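You operate a simulated robot arm through the tools that you are given. There is no shell and no other tool. Be economical: measure what you need, move in short steps, check, and stop when the job is done.

You run a simulated two-armed robot. Do the job below in one go: nothing can be reset, and whatever is moved stays where it is left.

JOB
Start a run, halt it with the black button, then store the step from the job sheet.
Fine: start with the green button on the stand; carriage home and guard shut; size and rows stay.

The check looks at the end state, three seconds after you hand in, the way a careful person would. Anything else that was tipped, shoved, dropped, spilled or broken makes it a failure. Flat cloth is picked up by pressing the open fingertips on it (5 to 10 N) and closing them slowly along it; thin cloth reads only 2 to 8 mm in the jaws.

ROBOT AND FRAMES
Two 7-joint arms with two-finger grippers on one trunk, on a base that drives. Base frame: it is fixed to the floor where the robot stands at the start and does not move with it; the origin is under the middle of the robot, x ahead of it, y to its left, z up; the surface under the hand at the start is at about z = 930. Lengths are in mm, angles in degrees, forces in N, time in s.
The left shoulder is at the start at [36, 175, 1253], the right one opposite. With the tool pointing down near the work surface each hand reaches from about 220 to 840 mm from the robot's upright axis, wherever it stands, measured 20 degrees to its own side. Places, roughly: black button [600, 300, 900]; drive switch [-1100, 7300, 800]; green button [600, 0, 900]; home button [600, 100, 900]; main switch [500, -100, 900]; red button [600, 400, 1000]; start guard [600, 0, 1000]; stop button [-900, 7600, 900]. Payload 2.94 kg a hand.
The TCP of each hand is the grasp point between the finger pads, 30 mm short of the fingertips. In the tool frame z runs along the fingers and y along their closing line. The gripper opens to 138 mm. The gripper's body begins 109 mm behind the TCP.
Orientation is told as [roll, pitch, yaw] about the base's x, y, z axes, in that order, counted from this pose: with the fingers straight down and closing along the base's y, the tool's x points along the base's -x, its y along +y and its z along -z.

CONTROLS
- The arms move only by the tool arm_command. It takes "left_series", "right_series" or both (then of equal length, played together; a hand with none holds still); each is a list that holds one entry, the list of rows, each a list of 7 numbers: the closure in counts, from 0 (fully open) to 255 (shut), then the shift along the tool's x, y, z in m, then the turn, a rotation vector about the tool's x, y, z in degrees. In form: [[[claw, dx, dy, dz, wx, wy, wz], ...]]. A call has 1 to 12 rows; each row is the pose to reach, as a shift and turn from the pose commanded when the call began, along the tool's axes at that moment. Each row takes 0.2 s and may step no farther than 50 mm and 8.6 degrees from the row before; otherwise, or with a gripper value out of range, the whole call is refused. A pose out of reach is approached as far as the arm can. The call stops where the force on the tool passes 40 N (or 10 N more than at its start, if that is more) or the arm is blocked; 0.2 s more then pass. The fingers move at their own pace and stop on an object; they squeeze with about 23 N. The grip force told is the motor's: it shows also when the fingers shut on nothing. Time passes only in rows, and 0.2 s behind the last, so rows that repeat a pose let the fingers close. The reply holds the time, the measured pose of the TCP, the force on the tool along the base axes, the opening and the grip force, in the units named above and with some noise, with the torque about the TCP (base axes, N m) and any sound that the robot's microphone picked up.
- Cameras (640 x 400 px; columns grow to the right, rows downward): "scene" is now at [91.1, 10.8, 1723.8]; the picture's right is [0.13, -0.99, 0.00], its down [-0.78, -0.10, -0.61] and it looks along [0.61, 0.08, -0.79] (base axes); focal length 253 px, centre (320, 200). "left" rides on the left gripper at [71, -19, -146] in its tool frame; the picture's right is [0.26, 0.97, 0.00], its down [-0.85, 0.23, -0.48] and it looks along [-0.46, 0.12, 0.88] (tool axes); focal length 280 px, centre (320, 200). "right" rides on the right gripper at [71, 19, -146] in its tool frame; the picture's right is [-0.26, 0.97, 0.00], its down [-0.85, -0.23, -0.48] and it looks along [-0.46, -0.13, 0.88] (tool axes); focal length 280 px, centre (320, 200). There is no depth. A picture from a camera that has moved, and an enlarged one, comes with that camera's place and axes in the base frame and with its lens.
- capture(camera): a new picture of that camera. It takes no simulated time.
- move_column(by): slides the trunk up (or, below 0, down) by that many mm; the arms and the scene camera ride with it, the base frame stays. It gives what a move gives, with no picture.
- roll_base(legs): drives the robot by 1 to 6 legs, each [ahead, turn to the left] in mm and degrees, along the robot's own axes; the way and the turn of a leg run together, so that a leg with both is an arc; at most 1500 mm and 180 degrees a leg. The arms and the cameras ride along, it lands a little off, and it stops where it bumps. It gives what a move gives.
- pan_tilt(pan, tilt): turns the head with the scene camera to pan (to the left, within 120 degrees either way) and tilt (down, from -29 to 69), counted from straight ahead of the robot. It gives what a move gives.
- inspect(camera, box): a new picture of the part [left, top, right, bottom] of that camera's present view, enlarged. It takes no simulated time.
- close_job(): hands the job in; it is judged then, once.

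Work in short steps. Places have to be worked out from the pictures, the camera data and where the tool is seen: move nearer, look again, correct. Check each grasp and each placing, and mend what went wrong. You have 120 turns and 100 pictures in all, those below and enlarged ones among them. Open the grippers and draw the arms clear of the work before you hand the job in, unless the task says otherwise; then end with one line.

The tools are called after "Call:" by a JSON object that holds its "name" and its "arguments". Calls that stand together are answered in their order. arm_command: Moves the arms, as the interface text tells. Its arguments: {"type":"object","properties":{"left_series":{"type":"array","items":{"type":"array","items":{"type":"array","items":{"type":"number"}}}},"right_series":{"type":"array","items":{"type":"array","items":{"type":"array","items":{"type":"number"}}}}},"required":[]} The other tools are called the same way: move_column (by) slides the trunk up or down; roll_base (legs) drives the base; pan_tilt (pan, tilt) turns the head that bears the scene camera; capture (camera) takes a picture; inspect (camera, box) takes an enlarged picture of a part of a camera's view; close_job () hands the job in.

At the start:

```text
time: 0.0
left_tool_pos: [507.8, 280.9, 1314.2]
left_tool_rot: [0.0, -0.1, 0.1]
left_ft_force: [1.3, -0.2, -0.1]
left_moment: [0.03, 0.01, 0.02]
left_width: 138.1
left_grasp_force: 0.1
right_tool_pos: [560.2, -181.5, 1312.3]
right_tool_rot: [0.0, 0.0, 0.0]
right_ft_force: [-1.0, 0.3, -0.9]
right_moment: [-0.01, 0.02, -0.01]
right_width: 138.2
right_grasp_force: 0.0
trunk travel left (down, up): [-425.0, 309.0]
robot x, y, heading: [-1.2, -2.5, -0.1]
head pan, tilt: [7.2, 52.1]
```

scene: 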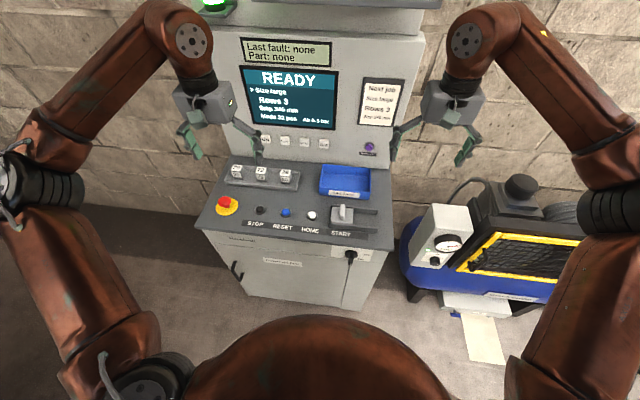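
right: 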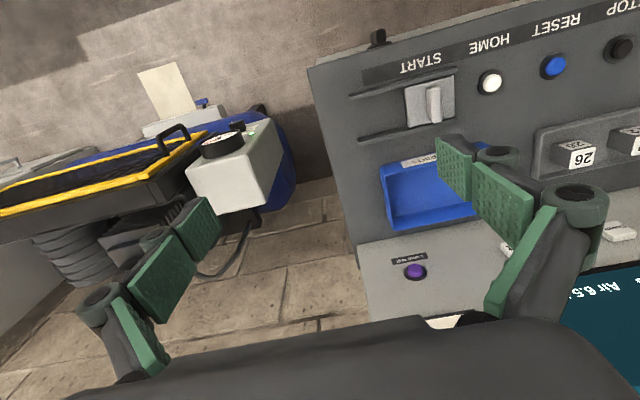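
left: 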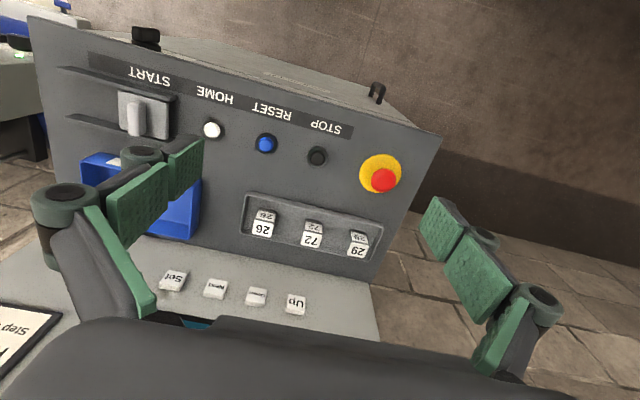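

The scene shows a control stand with a screen, job sheet, keys and buttons. I'll enlarge the screen/sheet and the desk first.

Call:
{"name": "inspect", "arguments": {"camera": "scene", "box": [225, 25, 425, 165]}}

Call:
{"name": "inspect", "arguments": {"camera": "scene", "box": [190, 125, 410, 275]}}

Call:
{"name": "inspect", "arguments": {"camera": "left", "box": [0, 20, 440, 320]}}

```text
2.86 times, centred on (325, 95) of scene
camera zoom: at [91.1, 10.8, 1723.8], right [0.13, -0.99, 0.0], down [-0.78, -0.1, -0.61], along [0.61, 0.08, -0.79], focal length 724 px, centre (306, 500)
```

zoom: 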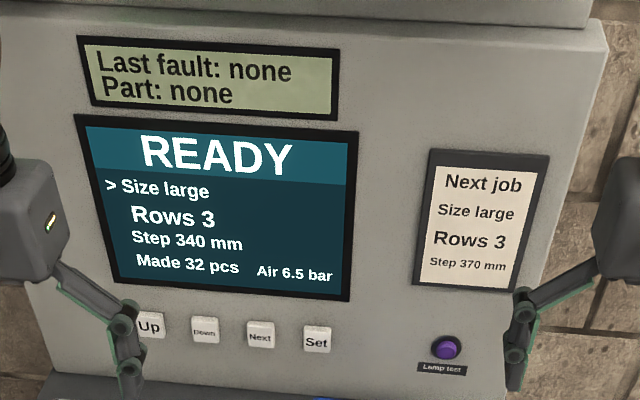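

```text
2.67 times, centred on (300, 200) of scene
camera zoom: at [91.1, 10.8, 1723.8], right [0.13, -0.99, 0.0], down [-0.78, -0.1, -0.61], along [0.61, 0.08, -0.79], focal length 675 px, centre (373, 200)
```

zoom: 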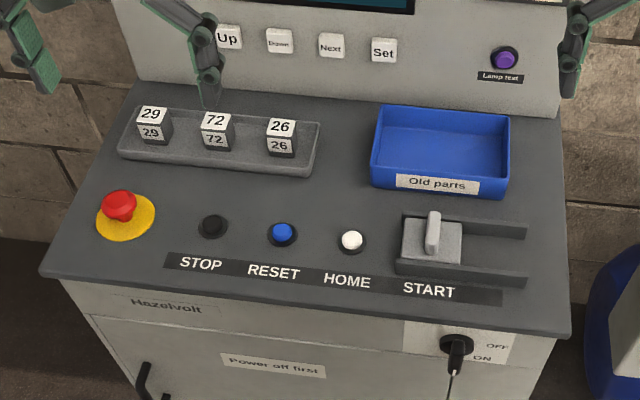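

```text
1.33 times, centred on (220, 170) of left
camera zoom: at [436.1, 262.1, 1458.4], right [-0.26, 0.96, 0.0], down [0.85, 0.23, 0.48], along [0.46, 0.12, -0.88], focal length 374 px, centre (453, 240)
```

zoom: 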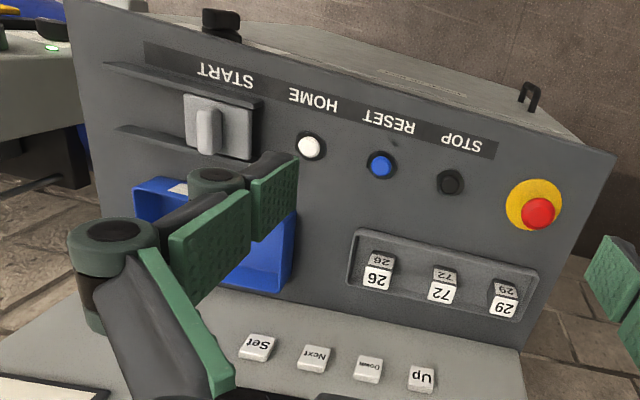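

The sheet asks for Step 370 (currently 340, size and rows already match). I judge the guard handle at about (628,0,957) and the black button at about (607,304,950). I'll bring both hands above them, left one closed, and look.

Call:
{"name": "arm_command", "arguments": {"left_series": [[[255, -0.016, 0.004, 0.033, 0, 0, 0], [255, -0.032, 0.008, 0.066, 0, 0, 0], [255, -0.048, 0.012, 0.1, 0, 0, 0], [255, -0.064, 0.016, 0.133, 0, 0, 0], [255, -0.08, 0.02, 0.166, 0, 0, 0], [255, -0.095, 0.023, 0.2, 0, 0, 0], [255, -0.095, 0.023, 0.2, 0, 0, 0]]], "right_series": [[[60, -0.011, 0.03, 0.032, 0, 0, 0], [60, -0.022, 0.06, 0.064, 0, 0, 0], [60, -0.033, 0.09, 0.096, 0, 0, 0], [60, -0.044, 0.12, 0.128, 0, 0, 0], [60, -0.055, 0.15, 0.16, 0, 0, 0], [60, -0.068, 0.181, 0.19, 0, 0, 0], [60, -0.068, 0.181, 0.19, 0, 0, 0]]]}}

Call:
{"name": "capture", "arguments": {"camera": "right"}}

Call:
{"name": "capture", "arguments": {"camera": "left"}}

Call:
{"name": "capture", "arguments": {"camera": "scene"}}

```text
time: 1.6
left_tool_pos: [603.4, 304.9, 1113.5]
left_tool_rot: [-0.1, -0.1, 0.1]
left_ft_force: [-0.1, 0.5, 0.3]
left_moment: [0.01, -0.04, 0.0]
left_width: 0.1
left_grasp_force: 9.4
right_tool_pos: [626.9, -0.4, 1122.4]
right_tool_rot: [0.1, 0.0, 0.0]
right_ft_force: [0.2, -0.6, 0.1]
right_moment: [0.05, -0.03, -0.01]
right_width: 105.5
right_grasp_force: 0.0
trunk travel left (down, up): [-425.0, 309.0]
robot x, y, heading: [-1.7, -0.7, 0.1]
head pan, tilt: [7.2, 52.1]
```

```text
93 pictures are left
camera right: at [555.6, 19.1, 1268.6], right [0.26, 0.96, 0.0], down [0.85, -0.23, 0.48], along [0.46, -0.12, -0.88], focal length 280 px, centre (320, 200)
```

right: 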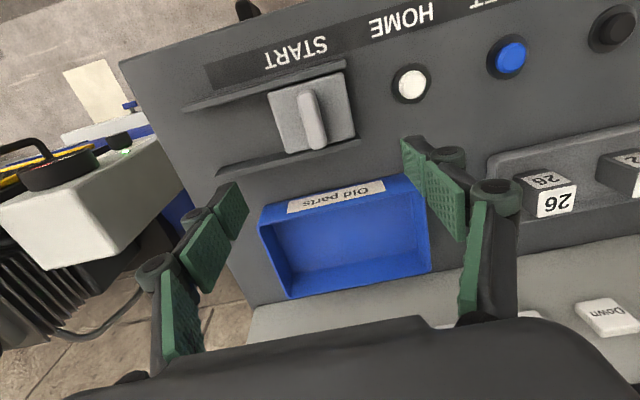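

```text
92 pictures are left
camera left: at [533.1, 285.8, 1258.6], right [-0.26, 0.96, 0.0], down [0.85, 0.23, 0.48], along [0.46, 0.13, -0.88], focal length 280 px, centre (320, 200)
```

left: 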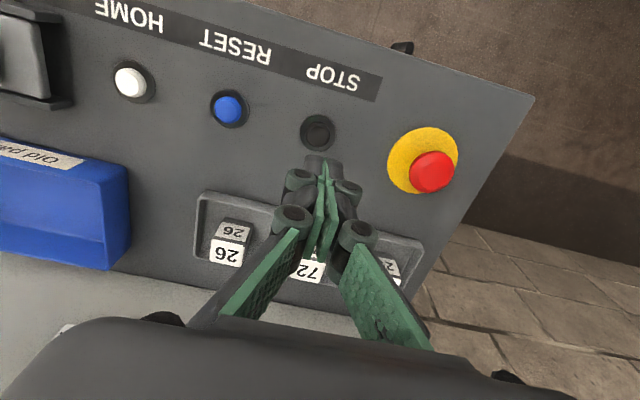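

```text
91 pictures are left
camera scene: at [89.3, 9.4, 1724.0], right [0.13, -0.99, 0.0], down [-0.78, -0.1, -0.61], along [0.61, 0.08, -0.79], focal length 253 px, centre (320, 200)
```

scene: 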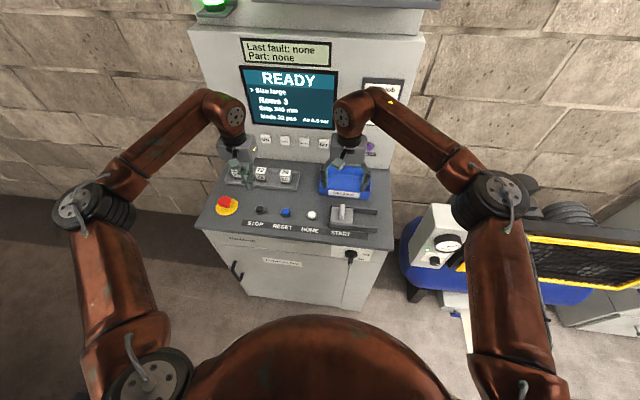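

Estimates: guard handle about (614,-4, top ~980), black button about (614,306,~945). I'll lower the right hand nearer to the handle with the jaws narrowed, and look again.

Call:
{"name": "arm_command", "arguments": {"right_series": [[[140, 0.007, -0.002, 0.04, 0, 0, 0], [140, 0.013, -0.004, 0.08, 0, 0, 0], [140, 0.013, -0.004, 0.08, 0, 0, 0]]]}}

Call:
{"name": "capture", "arguments": {"camera": "right"}}

Call:
{"name": "inspect", "arguments": {"camera": "scene", "box": [270, 150, 410, 250]}}

```text
time: 2.4
left_tool_pos: [605.4, 306.9, 1111.0]
left_tool_rot: [0.0, 0.0, 0.1]
left_ft_force: [0.3, 0.1, 0.1]
left_moment: [-0.01, 0.01, 0.0]
left_width: 0.2
left_grasp_force: 23.0
right_tool_pos: [613.0, -3.4, 1040.6]
right_tool_rot: [-0.1, 0.0, -0.1]
right_ft_force: [0.9, 1.3, -0.5]
right_moment: [-0.04, 0.01, 0.0]
right_width: 62.2
right_grasp_force: 0.0
trunk travel left (down, up): [-425.0, 309.0]
robot x, y, heading: [-2.2, 2.1, -0.1]
head pan, tilt: [7.2, 52.1]
```

```text
90 pictures are left
camera right: at [542.1, 16.5, 1186.3], right [0.26, 0.97, 0.0], down [0.85, -0.23, 0.48], along [0.46, -0.12, -0.88], focal length 280 px, centre (320, 200)
```

right: 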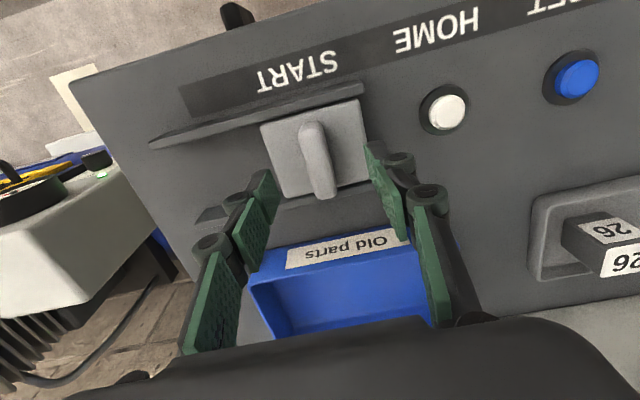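

```text
4.00 times, centred on (340, 200) of scene
camera zoom: at [91.1, 12.1, 1723.9], right [0.13, -0.99, 0.0], down [-0.78, -0.1, -0.61], along [0.61, 0.08, -0.79], focal length 1013 px, centre (240, 200)
```

zoom: 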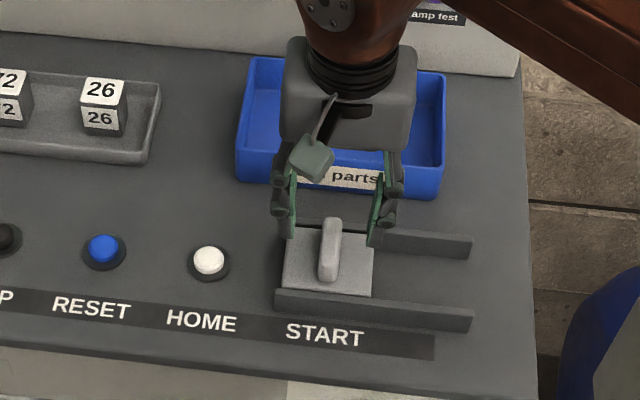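

The handle is a fin along x, centred at about (613,-4), top near z=990–1000. I'll lower to TCP z=1003 and close on it gently.

Call:
{"name": "arm_command", "arguments": {"right_series": [[[140, 0, 0, 0.02, 0, 0, 0], [140, 0, 0, 0.037, 0, 0, 0], [255, 0, 0, 0.037, 0, 0, 0], [255, 0, 0, 0.037, 0, 0, 0], [255, 0, 0, 0.037, 0, 0, 0], [255, 0, 0, 0.037, 0, 0, 0]]]}}

Call:
{"name": "inspect", "arguments": {"camera": "scene", "box": [270, 150, 410, 250]}}

```text
time: 3.8
left_tool_pos: [605.6, 307.9, 1112.8]
left_tool_rot: [-0.1, 0.0, 0.1]
left_ft_force: [-0.3, 0.2, 0.3]
left_moment: [-0.01, -0.02, -0.01]
left_width: 0.1
left_grasp_force: 23.2
right_tool_pos: [610.9, -4.9, 1005.1]
right_tool_rot: [0.0, 0.0, -0.1]
right_ft_force: [0.0, 0.8, -2.0]
right_moment: [0.03, -0.17, -0.38]
right_width: 17.5
right_grasp_force: 37.7
trunk travel left (down, up): [-425.0, 309.0]
robot x, y, heading: [0.7, 1.8, 0.2]
head pan, tilt: [7.2, 52.1]
```

```text
4.00 times, centred on (340, 200) of scene
camera zoom: at [91.2, 11.3, 1723.8], right [0.13, -0.99, 0.0], down [-0.78, -0.1, -0.61], along [0.61, 0.08, -0.79], focal length 1013 px, centre (240, 200)
```

zoom: 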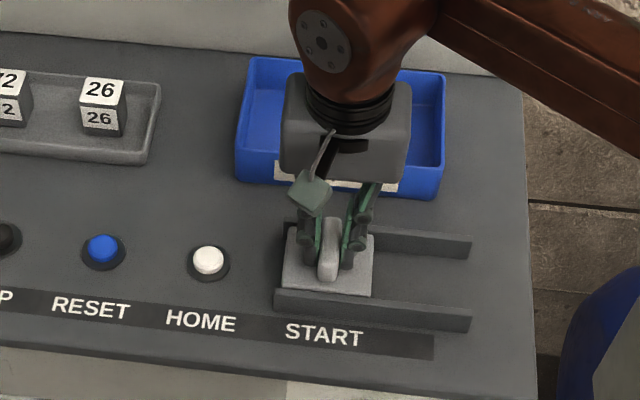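

Gripped the fin (17.5 mm). Now I slide it to the right (−y) in 20 mm rows.

Call:
{"name": "arm_command", "arguments": {"right_series": [[[255, 0, -0.015, 0, 0, 0, 0], [255, 0, -0.03, 0, 0, 0, 0], [255, 0, -0.045, 0, 0, 0, 0], [255, 0, -0.06, 0, 0, 0, 0], [255, 0, -0.075, 0, 0, 0, 0], [255, 0, -0.085, 0, 0, 0, 0]]]}}

Call:
{"name": "inspect", "arguments": {"camera": "scene", "box": [270, 150, 410, 250]}}

```text
time: 5.2
left_tool_pos: [604.5, 305.9, 1113.3]
left_tool_rot: [0.0, 0.0, 0.1]
left_ft_force: [0.1, 0.2, 0.1]
left_moment: [-0.04, -0.04, 0.01]
left_width: 0.0
left_grasp_force: 22.9
right_tool_pos: [612.3, -89.4, 1004.8]
right_tool_rot: [0.1, 0.3, 0.1]
right_ft_force: [-20.6, 0.5, -15.7]
right_moment: [0.11, 0.7, -0.46]
right_width: 17.2
right_grasp_force: 43.2
trunk travel left (down, up): [-425.0, 309.0]
robot x, y, heading: [0.0, 0.3, 0.1]
head pan, tilt: [7.2, 52.1]
```

```text
4.00 times, centred on (340, 200) of scene
camera zoom: at [89.9, 10.6, 1723.7], right [0.13, -0.99, 0.0], down [-0.78, -0.1, -0.61], along [0.61, 0.08, -0.79], focal length 1013 px, centre (240, 200)
```

zoom: 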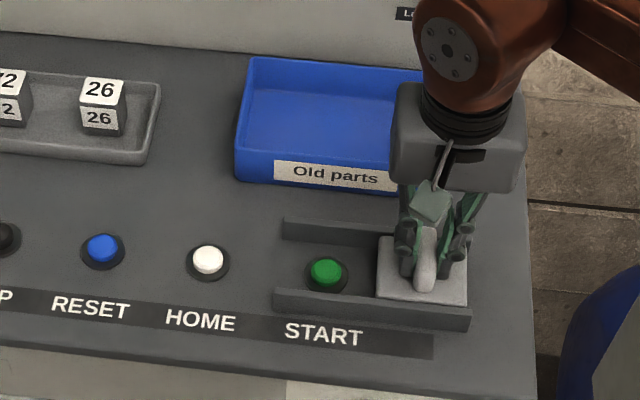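

The guard is open and the green button shows at about (622,-1). I'll release, rise, and check that the guard stays open.

Call:
{"name": "arm_command", "arguments": {"right_series": [[[190, 0, 0, 0, 0, 0, 0], [150, 0, 0, 0, 0, 0, 0], [150, 0, 0, 0, 0, 0, 0], [150, 0, 0, -0.04, 0, 0, 0], [150, 0, 0, -0.08, 0, 0, 0], [255, -0.008, 0.045, -0.09, 0, 0, 0], [255, -0.012, 0.088, -0.09, 0, 0, 0], [255, -0.012, 0.088, -0.09, 0, 0, 0], [255, -0.012, 0.088, -0.09, 0, 0, 0]]]}}

Call:
{"name": "capture", "arguments": {"camera": "right"}}

Call:
{"name": "inspect", "arguments": {"camera": "scene", "box": [190, 130, 400, 260]}}

```text
time: 7.2
left_tool_pos: [604.4, 307.5, 1112.1]
left_tool_rot: [-0.1, 0.0, 0.1]
left_ft_force: [0.1, 0.3, 0.3]
left_moment: [-0.04, 0.02, 0.01]
left_width: 0.0
left_grasp_force: 23.2
right_tool_pos: [626.4, 2.5, 1095.2]
right_tool_rot: [0.0, 0.0, -0.1]
right_ft_force: [-1.1, 0.9, 0.0]
right_moment: [-0.01, 0.02, 0.01]
right_width: 0.0
right_grasp_force: 23.3
trunk travel left (down, up): [-425.0, 309.0]
robot x, y, heading: [3.3, -4.4, 0.0]
head pan, tilt: [7.2, 52.1]
```

```text
86 pictures are left
camera right: at [555.6, 21.5, 1240.2], right [0.26, 0.97, 0.0], down [0.85, -0.23, 0.48], along [0.46, -0.12, -0.88], focal length 280 px, centre (320, 200)
```

right: 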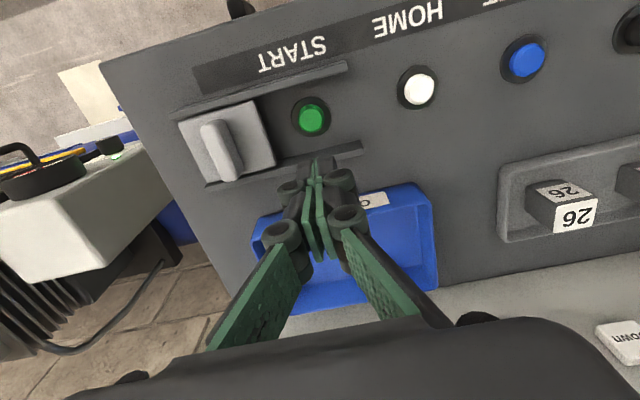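

```text
3.05 times, centred on (295, 195) of scene
camera zoom: at [91.3, 12.6, 1723.8], right [0.13, -0.99, 0.0], down [-0.78, -0.1, -0.61], along [0.61, 0.08, -0.79], focal length 772 px, centre (396, 215)
```

zoom: 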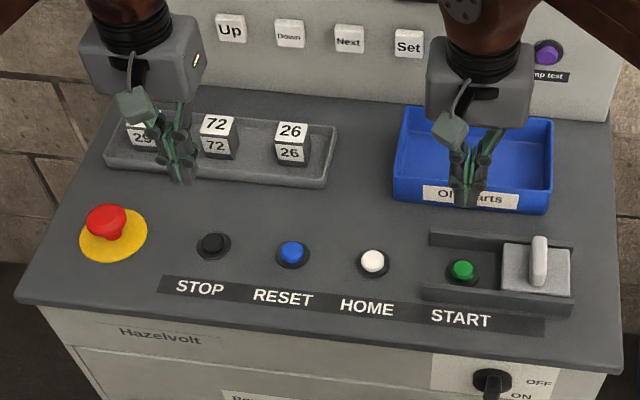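

The guard stays open; green button at about (612,-2,955). I'll move above it to TCP z≈1003 and lower the left hand over the black button likewise, then verify alignment.

Call:
{"name": "arm_command", "arguments": {"right_series": [[[255, 0.007, -0.002, 0.03, 0, 0, 0], [255, 0.013, -0.0035, 0.06, 0, 0, 0], [255, 0.013, -0.0035, 0.09, 0, 0, 0], [255, 0.013, -0.0035, 0.09, 0, 0, 0]]], "left_series": [[[255, -0.004, 0, 0.035, 0, 0, 0], [255, -0.007, -0.001, 0.07, 0, 0, 0], [255, -0.007, -0.001, 0.105, 0, 0, 0], [255, -0.007, -0.001, 0.105, 0, 0, 0]]]}}

Call:
{"name": "inspect", "arguments": {"camera": "scene", "box": [190, 130, 400, 260]}}

Call:
{"name": "capture", "arguments": {"camera": "right"}}

Call:
{"name": "capture", "arguments": {"camera": "left"}}

```text
time: 8.2
left_tool_pos: [608.9, 301.7, 1008.5]
left_tool_rot: [-0.1, 0.0, 0.1]
left_ft_force: [-0.7, -0.2, 0.2]
left_moment: [-0.04, -0.05, 0.01]
left_width: 0.0
left_grasp_force: 22.9
right_tool_pos: [613.9, -1.3, 1003.7]
right_tool_rot: [0.1, -0.1, 0.0]
right_ft_force: [0.3, 0.2, 0.8]
right_moment: [0.0, -0.02, -0.01]
right_width: 0.1
right_grasp_force: 23.1
trunk travel left (down, up): [-425.0, 309.0]
robot x, y, heading: [0.6, -1.8, -0.1]
head pan, tilt: [7.2, 52.1]
```

```text
3.05 times, centred on (295, 195) of scene
camera zoom: at [90.4, 11.1, 1723.9], right [0.13, -0.99, 0.0], down [-0.78, -0.1, -0.61], along [0.61, 0.08, -0.79], focal length 772 px, centre (396, 215)
```

zoom: 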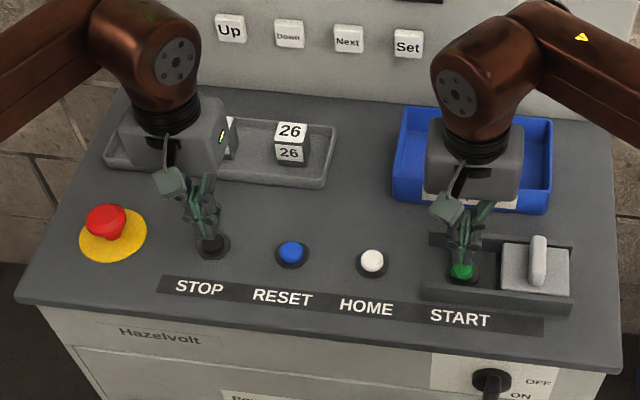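

```text
83 pictures are left
camera right: at [542.8, 17.5, 1149.2], right [0.26, 0.97, 0.0], down [0.85, -0.23, 0.48], along [0.46, -0.12, -0.88], focal length 280 px, centre (320, 200)
```

right: 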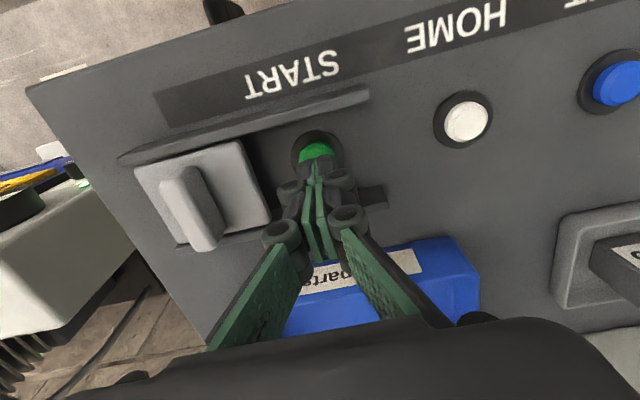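

```text
82 pictures are left
camera left: at [538.2, 283.6, 1153.5], right [-0.26, 0.96, 0.0], down [0.85, 0.23, 0.48], along [0.46, 0.12, -0.88], focal length 280 px, centre (320, 200)
```

left: 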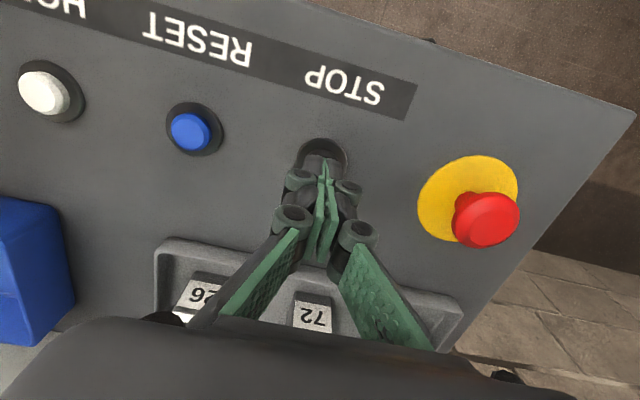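

Both hands are aligned. I'll press down with the right hand in 3 mm rows, guarded by the force stop.

Call:
{"name": "arm_command", "arguments": {"right_series": [[[255, 0, 0, 0.006, 0, 0, 0], [255, 0, 0, 0.012, 0, 0, 0], [255, 0, 0, 0.015, 0, 0, 0], [255, 0, 0, 0.018, 0, 0, 0], [255, 0, 0, 0.021, 0, 0, 0], [255, 0, 0, 0.024, 0, 0, 0]]]}}

Call:
{"name": "inspect", "arguments": {"camera": "scene", "box": [190, 0, 440, 260]}}

```text
time: 9.6
left_tool_pos: [609.3, 302.1, 1007.7]
left_tool_rot: [-0.1, 0.0, 0.1]
left_ft_force: [0.4, -0.3, -0.5]
left_moment: [-0.03, -0.03, -0.02]
left_width: 0.1
left_grasp_force: 22.6
right_tool_pos: [614.3, -3.5, 981.3]
right_tool_rot: [0.0, -0.1, 0.0]
right_ft_force: [0.4, -0.4, 0.2]
right_moment: [-0.01, 0.01, 0.02]
right_width: 0.0
right_grasp_force: 22.9
trunk travel left (down, up): [-425.0, 309.0]
robot x, y, heading: [1.5, 0.3, 0.5]
head pan, tilt: [7.2, 52.1]
```

```text
1.54 times, centred on (315, 130) of scene
camera zoom: at [91.2, 11.2, 1723.8], right [0.13, -0.99, 0.0], down [-0.78, -0.1, -0.61], along [0.61, 0.08, -0.79], focal length 390 px, centre (328, 308)
```

zoom: 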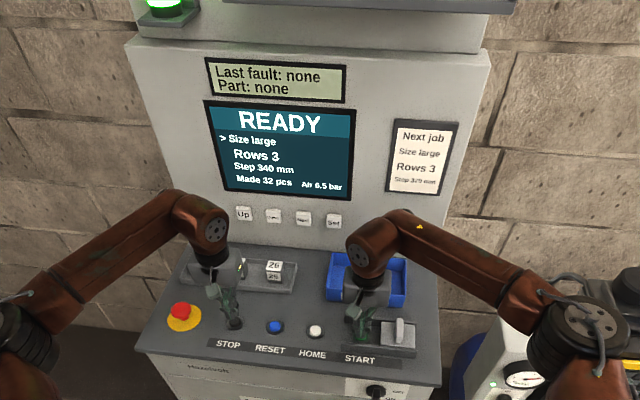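

No contact yet (tip at z≈951). Continue down in 2–3 mm rows.

Call:
{"name": "arm_command", "arguments": {"right_series": [[[255, 0, 0, 0.003, 0, 0, 0], [255, 0, 0, 0.006, 0, 0, 0], [255, 0, 0, 0.008, 0, 0, 0], [255, 0, 0, 0.01, 0, 0, 0], [255, 0, 0, 0.012, 0, 0, 0], [255, 0, 0, 0.014, 0, 0, 0]]]}}

Call:
{"name": "inspect", "arguments": {"camera": "scene", "box": [190, 0, 440, 260]}}

```text
time: 11.0
left_tool_pos: [608.5, 302.3, 1009.3]
left_tool_rot: [0.0, -0.2, 0.0]
left_ft_force: [0.2, 0.8, 0.4]
left_moment: [-0.01, 0.02, -0.01]
left_width: 0.0
left_grasp_force: 23.1
right_tool_pos: [612.7, -3.9, 971.3]
right_tool_rot: [0.2, -0.2, 0.0]
right_ft_force: [5.2, -0.2, 32.7]
right_moment: [-0.02, -0.03, 0.1]
right_width: 6.0
right_grasp_force: 28.2
trunk travel left (down, up): [-425.0, 309.0]
robot x, y, heading: [-0.5, -2.3, -0.0]
head pan, tilt: [7.2, 52.1]
heard: click
```

```text
1.54 times, centred on (315, 130) of scene
camera zoom: at [88.4, 10.9, 1724.3], right [0.13, -0.99, 0.0], down [-0.78, -0.1, -0.61], along [0.61, 0.08, -0.79], focal length 390 px, centre (328, 308)
```

zoom: 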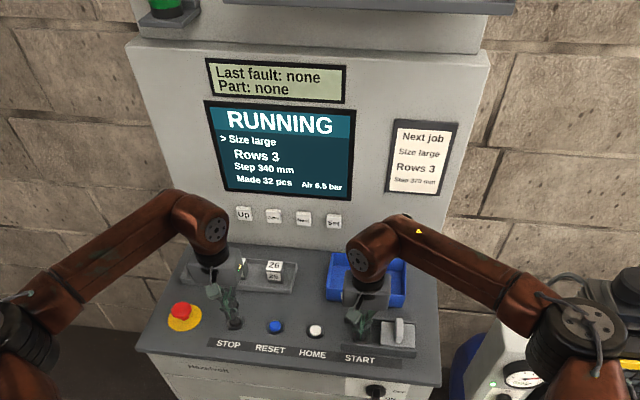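

The click was heard and the screen says RUNNING. I'll raise the right hand and press STOP with the left.

Call:
{"name": "arm_command", "arguments": {"right_series": [[[255, 0, 0, -0.02, 0, 0, 0], [255, 0, 0, -0.05, 0, 0, 0], [255, 0, 0, -0.09, 0, 0, 0], [255, 0, 0, -0.12, 0, 0, 0], [255, 0, 0, -0.12, 0, 0, 0], [255, 0, 0, -0.12, 0, 0, 0], [255, 0, 0, -0.12, 0, 0, 0]]], "left_series": [[[255, 0, 0, 0.01, 0, 0, 0], [255, 0, 0, 0.02, 0, 0, 0], [255, 0, 0, 0.03, 0, 0, 0], [255, 0, 0, 0.033, 0, 0, 0], [255, 0, 0, 0.036, 0, 0, 0], [255, 0, 0, 0.038, 0, 0, 0], [255, 0, 0, 0.04, 0, 0, 0]]]}}

Call:
{"name": "inspect", "arguments": {"camera": "scene", "box": [190, 0, 440, 260]}}

```text
time: 12.6
left_tool_pos: [607.8, 303.8, 973.3]
left_tool_rot: [-0.1, -0.3, 0.1]
left_ft_force: [3.5, 5.4, 25.7]
left_moment: [0.13, -0.13, 0.03]
left_width: 5.8
left_grasp_force: 28.4
right_tool_pos: [612.5, -5.5, 1086.9]
right_tool_rot: [0.0, -0.1, 0.0]
right_ft_force: [0.5, 0.7, -0.5]
right_moment: [-0.03, -0.01, 0.02]
right_width: 0.0
right_grasp_force: 27.8
trunk travel left (down, up): [-425.0, 309.0]
robot x, y, heading: [-0.3, -2.2, -0.0]
head pan, tilt: [7.2, 52.1]
heard: click
```

```text
1.54 times, centred on (315, 130) of scene
camera zoom: at [88.7, 10.5, 1724.2], right [0.13, -0.99, 0.0], down [-0.78, -0.1, -0.61], along [0.61, 0.08, -0.79], focal length 390 px, centre (328, 308)
```

zoom: 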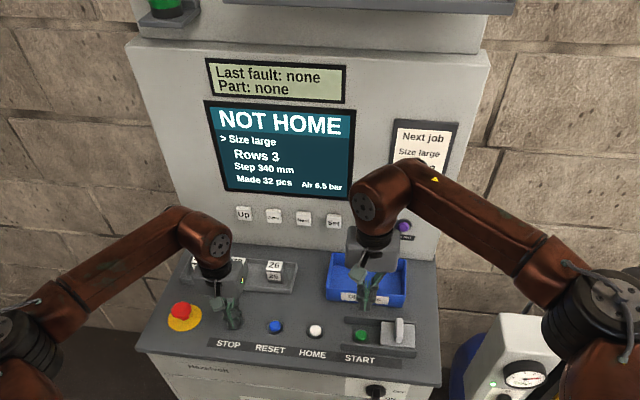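

The run halted: NOT HOME. HOME button is at about (612,109). I'll raise the left hand and take the right above HOME, then check.

Call:
{"name": "arm_command", "arguments": {"right_series": [[[255, 0, 0.04, 0, 0, 0, 0], [255, 0, 0.08, 0, 0, 0, 0], [255, 0, 0.113, 0.02, 0, 0, 0], [255, 0, 0.113, 0.05, 0, 0, 0], [255, 0, 0.113, 0.085, 0, 0, 0], [255, 0, 0.113, 0.085, 0, 0, 0]]], "left_series": [[[255, 0, 0, -0.03, 0, 0, 0], [255, 0, 0, -0.07, 0, 0, 0], [255, 0, 0, -0.11, 0, 0, 0], [255, 0, 0.03, -0.14, 0, 0, 0], [255, 0, 0.03, -0.14, 0, 0, 0], [255, 0, 0.03, -0.14, 0, 0, 0]]]}}

Call:
{"name": "capture", "arguments": {"camera": "right"}}

Call:
{"name": "inspect", "arguments": {"camera": "scene", "box": [190, 130, 400, 260]}}

```text
time: 14.0
left_tool_pos: [610.9, 337.6, 1106.4]
left_tool_rot: [-0.1, 0.0, 0.1]
left_ft_force: [-0.2, -0.4, -0.2]
left_moment: [-0.03, 0.0, 0.0]
left_width: 0.0
left_grasp_force: 28.0
right_tool_pos: [614.0, 109.1, 1001.0]
right_tool_rot: [0.0, 0.1, 0.0]
right_ft_force: [-0.4, 0.3, 0.0]
right_moment: [-0.01, -0.03, -0.01]
right_width: 0.0
right_grasp_force: 29.2
trunk travel left (down, up): [-425.0, 309.0]
robot x, y, heading: [0.9, 0.6, 0.2]
head pan, tilt: [7.2, 52.1]
```

```text
78 pictures are left
camera right: at [543.3, 128.3, 1147.1], right [0.26, 0.97, 0.0], down [0.85, -0.23, 0.48], along [0.46, -0.12, -0.88], focal length 280 px, centre (320, 200)
```

right: 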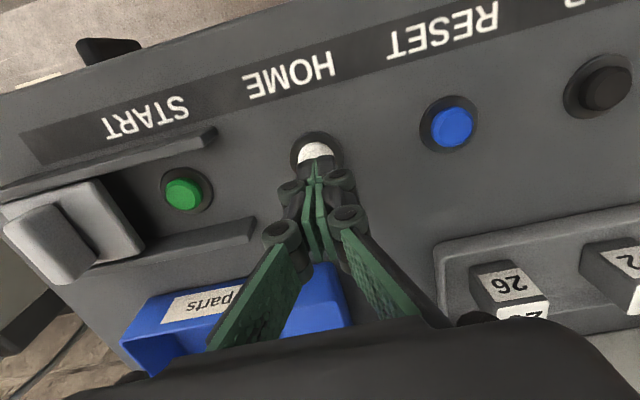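

```text
3.05 times, centred on (295, 195) of scene
camera zoom: at [90.2, 12.1, 1723.9], right [0.13, -0.99, 0.0], down [-0.78, -0.1, -0.61], along [0.61, 0.08, -0.79], focal length 772 px, centre (396, 215)
```

zoom: 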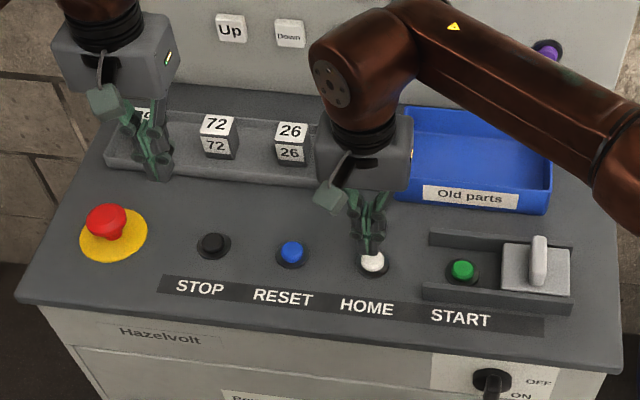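

Right hand is aligned over HOME. Press down about 30 mm in small rows.

Call:
{"name": "arm_command", "arguments": {"right_series": [[[255, 0.002, 0, 0.008, 0, 0, 0], [255, 0.003, 0, 0.016, 0, 0, 0], [255, 0.003, 0, 0.022, 0, 0, 0], [255, 0.003, 0, 0.025, 0, 0, 0], [255, 0.003, 0, 0.028, 0, 0, 0], [255, 0.003, 0, 0.031, 0, 0, 0], [255, 0.003, 0, 0.033, 0, 0, 0]]]}}

Call:
{"name": "inspect", "arguments": {"camera": "scene", "box": [190, 0, 440, 260]}}

```text
time: 15.6
left_tool_pos: [610.3, 333.6, 1107.7]
left_tool_rot: [0.0, -0.1, 0.1]
left_ft_force: [-0.6, 0.3, 0.2]
left_moment: [0.02, -0.02, -0.01]
left_width: 0.0
left_grasp_force: 28.3
right_tool_pos: [610.8, 109.6, 973.1]
right_tool_rot: [0.2, -0.2, 0.0]
right_ft_force: [3.9, 0.8, 20.6]
right_moment: [-0.02, -0.09, 0.11]
right_width: 6.0
right_grasp_force: 28.2
trunk travel left (down, up): [-425.0, 309.0]
robot x, y, heading: [-0.8, -0.6, 0.3]
head pan, tilt: [7.2, 52.1]
heard: click
```

```text
1.54 times, centred on (315, 130) of scene
camera zoom: at [89.5, 11.0, 1724.2], right [0.13, -0.99, 0.0], down [-0.78, -0.1, -0.61], along [0.61, 0.08, -0.79], focal length 390 px, centre (328, 308)
```

zoom: 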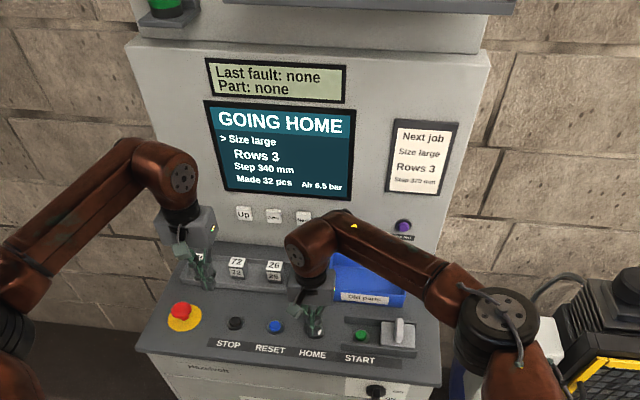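

GOING HOME. Now the right hand rises and goes back over the guard fin (y≈-90) with jaws open, to shut it.

Call:
{"name": "arm_command", "arguments": {"right_series": [[[255, 0, 0, -0.04, 0, 0, 0], [255, 0, 0, -0.085, 0, 0, 0], [150, 0, -0.045, -0.1, 0, 0, 0], [150, 0, -0.09, -0.1, 0, 0, 0], [150, 0, -0.135, -0.1, 0, 0, 0], [150, 0, -0.18, -0.1, 0, 0, 0], [150, -0.001, -0.2, -0.09, 0, 0, 0], [150, -0.001, -0.2, -0.09, 0, 0, 0]]]}}

Call:
{"name": "capture", "arguments": {"camera": "right"}}

Call:
{"name": "inspect", "arguments": {"camera": "scene", "box": [190, 0, 440, 260]}}

```text
time: 17.4
left_tool_pos: [611.1, 335.2, 1106.9]
left_tool_rot: [-0.2, 0.1, 0.0]
left_ft_force: [0.3, -0.7, -0.1]
left_moment: [0.04, 0.02, -0.02]
left_width: 0.0
left_grasp_force: 28.0
right_tool_pos: [613.2, -88.9, 1058.6]
right_tool_rot: [0.1, 0.0, -0.1]
right_ft_force: [-0.1, -0.1, 0.4]
right_moment: [0.04, -0.01, 0.0]
right_width: 57.0
right_grasp_force: 0.1
trunk travel left (down, up): [-425.0, 309.0]
robot x, y, heading: [1.2, -1.4, -0.0]
head pan, tilt: [7.2, 52.1]
```

```text
75 pictures are left
camera right: at [541.7, -70.5, 1204.2], right [0.26, 0.97, 0.0], down [0.85, -0.23, 0.47], along [0.46, -0.12, -0.88], focal length 280 px, centre (320, 200)
```

right: 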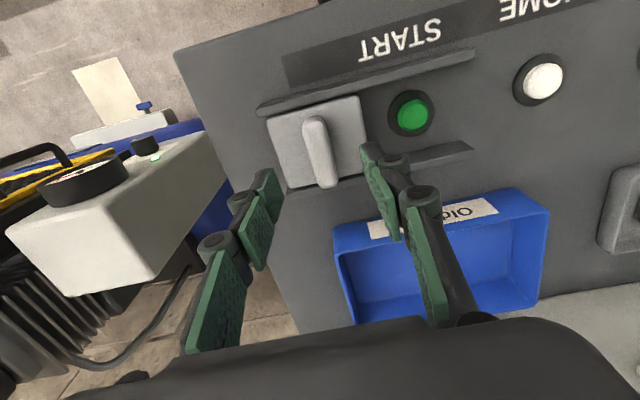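

```text
1.54 times, centred on (315, 130) of scene
camera zoom: at [90.9, 11.1, 1723.8], right [0.13, -0.99, 0.0], down [-0.78, -0.1, -0.61], along [0.61, 0.08, -0.79], focal length 390 px, centre (328, 308)
```

zoom: 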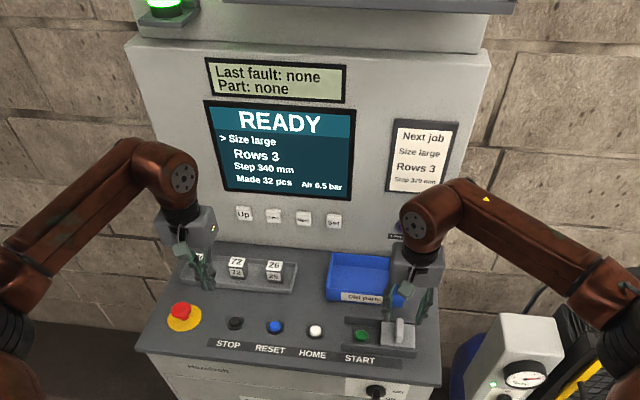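

READY again, carriage home. The fin sits centred between the jaws; descend, grip, slide it shut by 86 mm.

Call:
{"name": "arm_command", "arguments": {"right_series": [[[150, 0, 0, 0.027, 0, 0, 0], [150, 0, 0, 0.053, 0, 0, 0], [255, 0, 0, 0.053, 0, 0, 0], [255, 0, 0, 0.053, 0, 0, 0], [255, 0, 0, 0.053, 0, 0, 0], [255, 0, 0.015, 0.053, 0, 0, 0], [255, 0, 0.03, 0.053, 0, 0, 0], [255, 0, 0.045, 0.053, 0, 0, 0], [255, 0, 0.06, 0.053, 0, 0, 0], [255, 0, 0.075, 0.053, 0, 0, 0], [255, 0, 0.086, 0.053, 0, 0, 0], [255, 0, 0.086, 0.053, 0, 0, 0]]]}}

Call:
{"name": "inspect", "arguments": {"camera": "scene", "box": [270, 150, 410, 250]}}

```text
time: 20.0
left_tool_pos: [614.0, 334.0, 1104.9]
left_tool_rot: [0.1, 0.2, 0.0]
left_ft_force: [-0.3, 0.4, 1.2]
left_moment: [0.0, -0.03, -0.01]
left_width: 0.0
left_grasp_force: 28.6
right_tool_pos: [616.1, -3.8, 1006.2]
right_tool_rot: [-0.1, 0.2, -0.1]
right_ft_force: [17.3, -4.2, -2.4]
right_moment: [-0.03, -0.96, -0.41]
right_width: 17.8
right_grasp_force: 43.6
trunk travel left (down, up): [-425.0, 309.0]
robot x, y, heading: [1.0, -0.4, 0.1]
head pan, tilt: [7.2, 52.1]
```

```text
4.00 times, centred on (340, 200) of scene
camera zoom: at [97.9, 10.7, 1723.8], right [0.13, -0.99, 0.0], down [-0.79, -0.1, -0.61], along [0.61, 0.08, -0.79], focal length 1013 px, centre (240, 200)
```

zoom: 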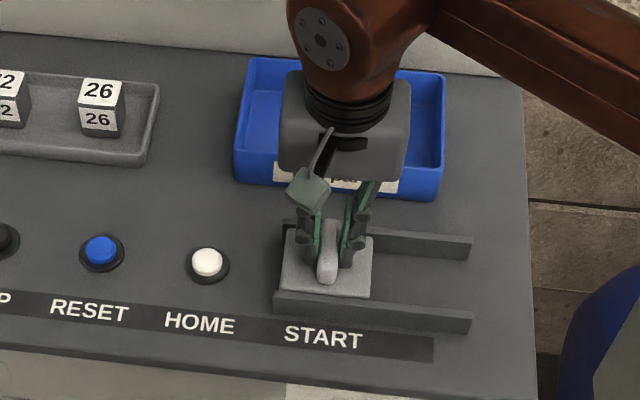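

Guard is shut. Keys are at about Set (869,98,1075) through Up (858,327,1085), ~76 mm apart. I'll release the fin, take the right hand up and away, and then pitch the left hand for the keys.

Call:
{"name": "arm_command", "arguments": {"right_series": [[[190, 0, 0, 0, 0, 0, 0], [150, 0, 0, 0, 0, 0, 0], [150, 0, 0, 0, 0, 0, 0], [150, 0, 0, -0.04, 0, 0, 0], [150, 0, 0, -0.085, 0, 0, 0], [150, 0.02, -0.03, -0.115, 0, 0, 0], [150, 0.04, -0.06, -0.145, 0, 0, 0], [150, 0.06, -0.09, -0.175, 0, 0, 0], [150, 0.08, -0.12, -0.205, 0, 0, 0], [150, 0.1, -0.15, -0.235, 0, 0, 0], [150, 0.1, -0.19, -0.245, 0, 0, 0], [150, 0.1, -0.22, -0.245, 0, 0, 0]]]}}

Call:
{"name": "arm_command", "arguments": {"left_series": [[[255, -0.02, -0.02, -0.03, 0, -8.5, 0], [255, -0.045, -0.045, -0.04, 0, -17, 0], [255, -0.07, -0.07, -0.04, 0, -25.5, 0], [255, -0.095, -0.095, -0.04, 0, -34, 0], [255, -0.12, -0.12, -0.035, 0, -42.5, 0], [255, -0.143, -0.14, -0.03, 0, -51, 0], [255, -0.166, -0.159, -0.025, 0, -59.5, 0], [255, -0.166, -0.159, -0.025, 0, -59.5, 0]]]}}

Call:
{"name": "capture", "arguments": {"camera": "left"}}

Call:
{"name": "capture", "arguments": {"camera": "scene"}}

```text
time: 22.6
left_tool_pos: [609.6, 334.5, 1107.3]
left_tool_rot: [0.0, 0.0, 0.1]
left_ft_force: [-0.1, -0.4, 0.6]
left_moment: [0.02, -0.03, 0.01]
left_width: 0.0
left_grasp_force: 28.2
right_tool_pos: [512.2, -225.6, 1251.6]
right_tool_rot: [0.1, 0.0, 0.1]
right_ft_force: [1.3, 0.3, 1.4]
right_moment: [-0.02, -0.01, -0.03]
right_width: 57.2
right_grasp_force: 0.0
trunk travel left (down, up): [-425.0, 309.0]
robot x, y, heading: [0.5, 1.9, -0.2]
head pan, tilt: [7.2, 52.1]
```

```text
time: 24.4
left_tool_pos: [773.5, 175.6, 1130.7]
left_tool_rot: [-0.3, -59.5, 0.1]
left_ft_force: [0.1, 0.5, 0.5]
left_moment: [0.01, -0.01, 0.0]
left_width: 0.0
left_grasp_force: 28.2
right_tool_pos: [512.0, -223.4, 1251.3]
right_tool_rot: [0.1, 0.0, 0.0]
right_ft_force: [-1.0, 0.6, 0.7]
right_moment: [-0.01, -0.03, -0.03]
right_width: 57.0
right_grasp_force: 0.0
trunk travel left (down, up): [-425.0, 309.0]
robot x, y, heading: [1.9, 1.0, 0.0]
head pan, tilt: [7.2, 52.1]
```

```text
72 pictures are left
camera left: at [612.2, 156.8, 1144.1], right [-0.13, 0.96, -0.23], down [0.02, 0.23, 0.97], along [0.99, 0.13, -0.05], focal length 280 px, centre (320, 200)
```

left: 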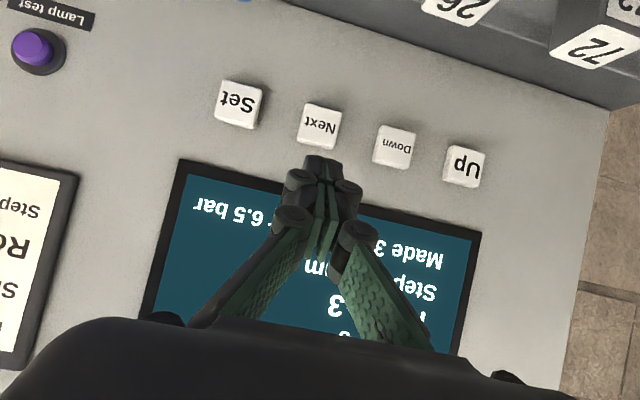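

```text
71 pictures are left
camera scene: at [90.1, 11.3, 1723.9], right [0.13, -0.99, 0.0], down [-0.78, -0.1, -0.61], along [0.61, 0.08, -0.79], focal length 253 px, centre (320, 200)
```

scene: 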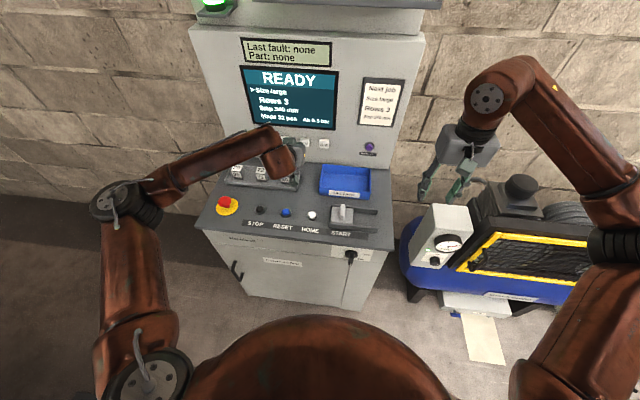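

The left hand points at the Next key (≈(868,175,1067)). I'll advance 55 mm along the tool with an 11 mm downward correction, then check alignment.

Call:
{"name": "arm_command", "arguments": {"left_series": [[[255, 0.005, 0, 0.02, 0, 0, 0], [255, 0.011, 0, 0.04, 0, 0, 0], [255, 0.011, 0, 0.055, 0, 0, 0], [255, 0.011, 0, 0.055, 0, 0, 0]]]}}

Call:
{"name": "capture", "arguments": {"camera": "left"}}

Call:
{"name": "inspect", "arguments": {"camera": "scene", "box": [230, 50, 400, 200]}}

```text
time: 25.4
left_tool_pos: [817.3, 175.5, 1095.3]
left_tool_rot: [-0.1, -59.5, 0.1]
left_ft_force: [0.5, 0.3, 1.0]
left_moment: [0.0, -0.01, 0.01]
left_width: 0.0
left_grasp_force: 28.1
right_tool_pos: [511.5, -223.3, 1251.6]
right_tool_rot: [0.0, 0.0, 0.0]
right_ft_force: [-0.7, -0.1, -0.5]
right_moment: [0.0, -0.02, 0.02]
right_width: 57.1
right_grasp_force: 0.0
trunk travel left (down, up): [-425.0, 309.0]
robot x, y, heading: [-2.0, 1.9, 0.4]
head pan, tilt: [7.2, 52.1]
```

```text
70 pictures are left
camera left: at [655.1, 156.5, 1107.8], right [-0.13, 0.96, -0.23], down [0.02, 0.23, 0.97], along [0.99, 0.13, -0.05], focal length 280 px, centre (320, 200)
```

left: 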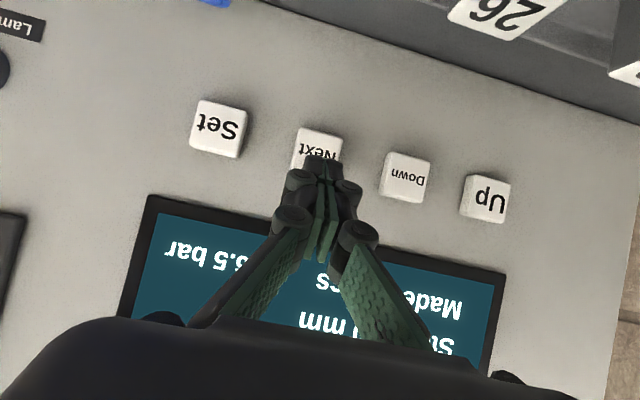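

```text
2.67 times, centred on (315, 125) of scene
camera zoom: at [90.5, 10.9, 1723.9], right [0.13, -0.99, 0.0], down [-0.78, -0.1, -0.61], along [0.61, 0.08, -0.79], focal length 675 px, centre (333, 400)
```

zoom: 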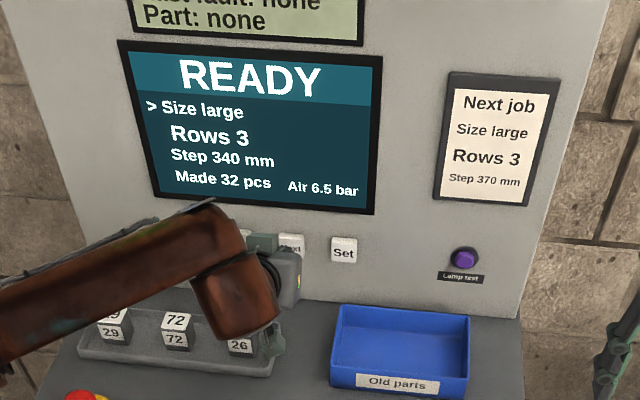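

Aligned with Next and the screen stays readable. I'll push in small rows until contact.

Call:
{"name": "arm_command", "arguments": {"left_series": [[[255, 0, 0, 0.008, 0, 0, 0], [255, 0, 0, 0.014, 0, 0, 0], [255, 0, 0, 0.018, 0, 0, 0], [255, 0, 0, 0.022, 0, 0, 0], [255, 0, 0, 0.025, 0, 0, 0], [255, 0, 0, 0.028, 0, 0, 0]]]}}

Call:
{"name": "inspect", "arguments": {"camera": "scene", "box": [230, 50, 400, 200]}}

```text
time: 26.8
left_tool_pos: [840.5, 174.8, 1081.2]
left_tool_rot: [-0.1, -59.6, 0.0]
left_ft_force: [0.2, 0.2, 0.3]
left_moment: [0.05, 0.03, 0.0]
left_width: 0.0
left_grasp_force: 28.7
right_tool_pos: [513.0, -224.9, 1252.3]
right_tool_rot: [0.1, -0.1, 0.1]
right_ft_force: [-0.5, -0.7, 0.0]
right_moment: [-0.03, 0.01, 0.02]
right_width: 56.7
right_grasp_force: 0.1
trunk travel left (down, up): [-425.0, 309.0]
robot x, y, heading: [0.9, 0.1, 0.0]
head pan, tilt: [7.2, 52.1]
```

```text
2.67 times, centred on (315, 125) of scene
camera zoom: at [91.2, 10.6, 1723.8], right [0.13, -0.99, 0.0], down [-0.78, -0.1, -0.61], along [0.61, 0.08, -0.79], focal length 675 px, centre (333, 400)
```

zoom: 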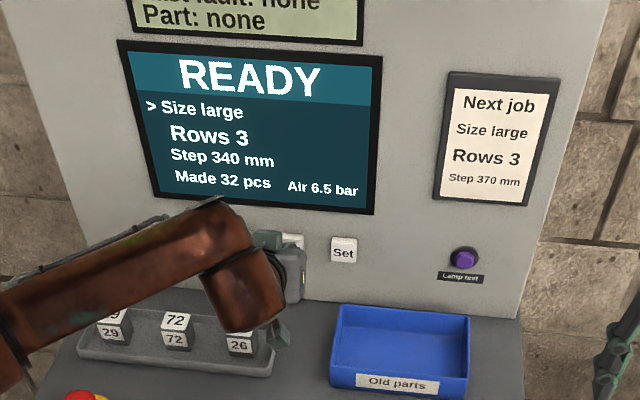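

Not touching yet; continue in 2 mm rows, keeping height about constant.

Call:
{"name": "arm_command", "arguments": {"left_series": [[[255, 0, 0, 0.003, 0, 0, 0], [255, 0, 0, 0.006, 0, 0, 0], [255, 0, 0, 0.008, 0, 0, 0], [255, 0, 0, 0.01, 0, 0, 0], [255, 0, 0, 0.012, 0, 0, 0], [255, 0, 0, 0.014, 0, 0, 0]]]}}

Call:
{"name": "inspect", "arguments": {"camera": "scene", "box": [230, 50, 400, 200]}}

```text
time: 28.2
left_tool_pos: [853.1, 173.7, 1074.1]
left_tool_rot: [-0.1, -59.5, 0.2]
left_ft_force: [-1.3, 1.0, -0.7]
left_moment: [0.01, -0.01, 0.02]
left_width: 6.0
left_grasp_force: 27.7
right_tool_pos: [511.9, -225.0, 1252.3]
right_tool_rot: [0.1, -0.1, 0.0]
right_ft_force: [0.6, 0.6, 0.1]
right_moment: [-0.01, 0.01, -0.01]
right_width: 56.8
right_grasp_force: 0.0
trunk travel left (down, up): [-425.0, 309.0]
robot x, y, heading: [-0.8, 1.0, 0.2]
head pan, tilt: [7.2, 52.1]
```

```text
2.67 times, centred on (315, 125) of scene
camera zoom: at [90.9, 10.6, 1723.8], right [0.13, -0.99, 0.0], down [-0.78, -0.1, -0.61], along [0.61, 0.08, -0.79], focal length 675 px, centre (333, 400)
```

zoom: 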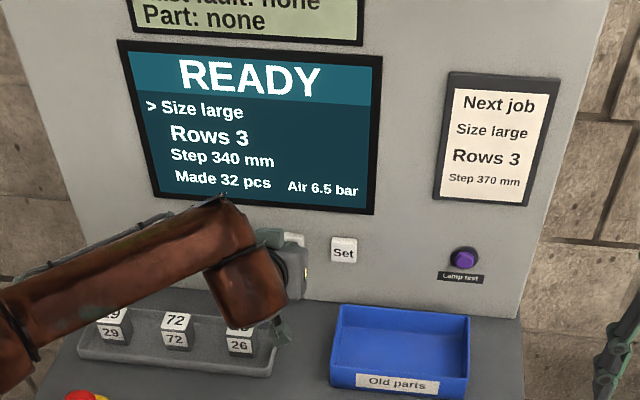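

The fingers opened to 6 mm, so contact is just beginning. Continue in 2 mm rows.

Call:
{"name": "arm_command", "arguments": {"left_series": [[[255, 0, 0, 0.002, 0, 0, 0], [255, 0, 0, 0.004, 0, 0, 0], [255, 0, 0, 0.006, 0, 0, 0], [255, 0, 0, 0.008, 0, 0, 0]]]}}

Call:
{"name": "inspect", "arguments": {"camera": "scene", "box": [230, 50, 400, 200]}}

Call:
{"name": "capture", "arguments": {"camera": "left"}}

```text
time: 29.2
left_tool_pos: [857.9, 173.1, 1071.2]
left_tool_rot: [-0.1, -59.5, 0.2]
left_ft_force: [-14.2, 1.2, 5.1]
left_moment: [0.0, -0.1, 0.01]
left_width: 6.0
left_grasp_force: 28.3
right_tool_pos: [511.2, -225.3, 1252.8]
right_tool_rot: [0.1, -0.1, 0.0]
right_ft_force: [1.0, 0.1, -0.7]
right_moment: [0.02, -0.02, 0.01]
right_width: 56.8
right_grasp_force: 0.0
trunk travel left (down, up): [-425.0, 309.0]
robot x, y, heading: [1.1, 0.4, -0.0]
head pan, tilt: [7.2, 52.1]
heard: click
```

```text
2.67 times, centred on (315, 125) of scene
camera zoom: at [88.0, 10.5, 1724.1], right [0.13, -0.99, 0.0], down [-0.78, -0.1, -0.62], along [0.61, 0.08, -0.79], focal length 675 px, centre (333, 400)
```

zoom: 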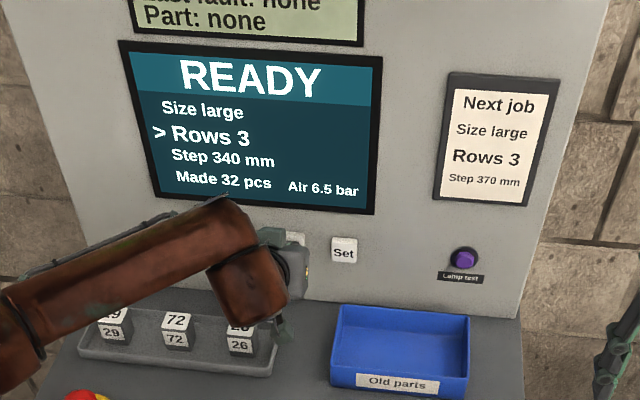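

```text
65 pictures are left
camera left: at [696.9, 154.3, 1084.4], right [-0.13, 0.96, -0.23], down [0.02, 0.23, 0.97], along [0.99, 0.13, -0.05], focal length 280 px, centre (320, 200)
```

left: 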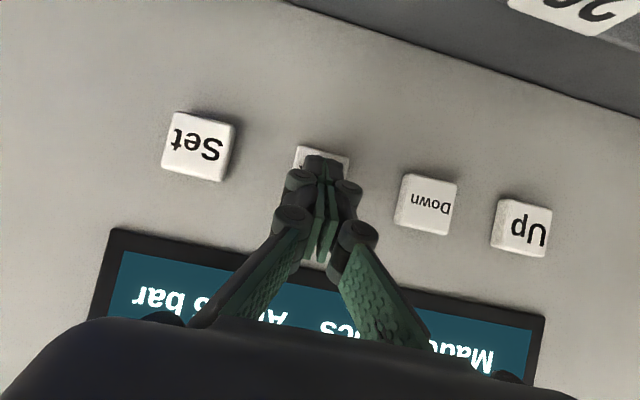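

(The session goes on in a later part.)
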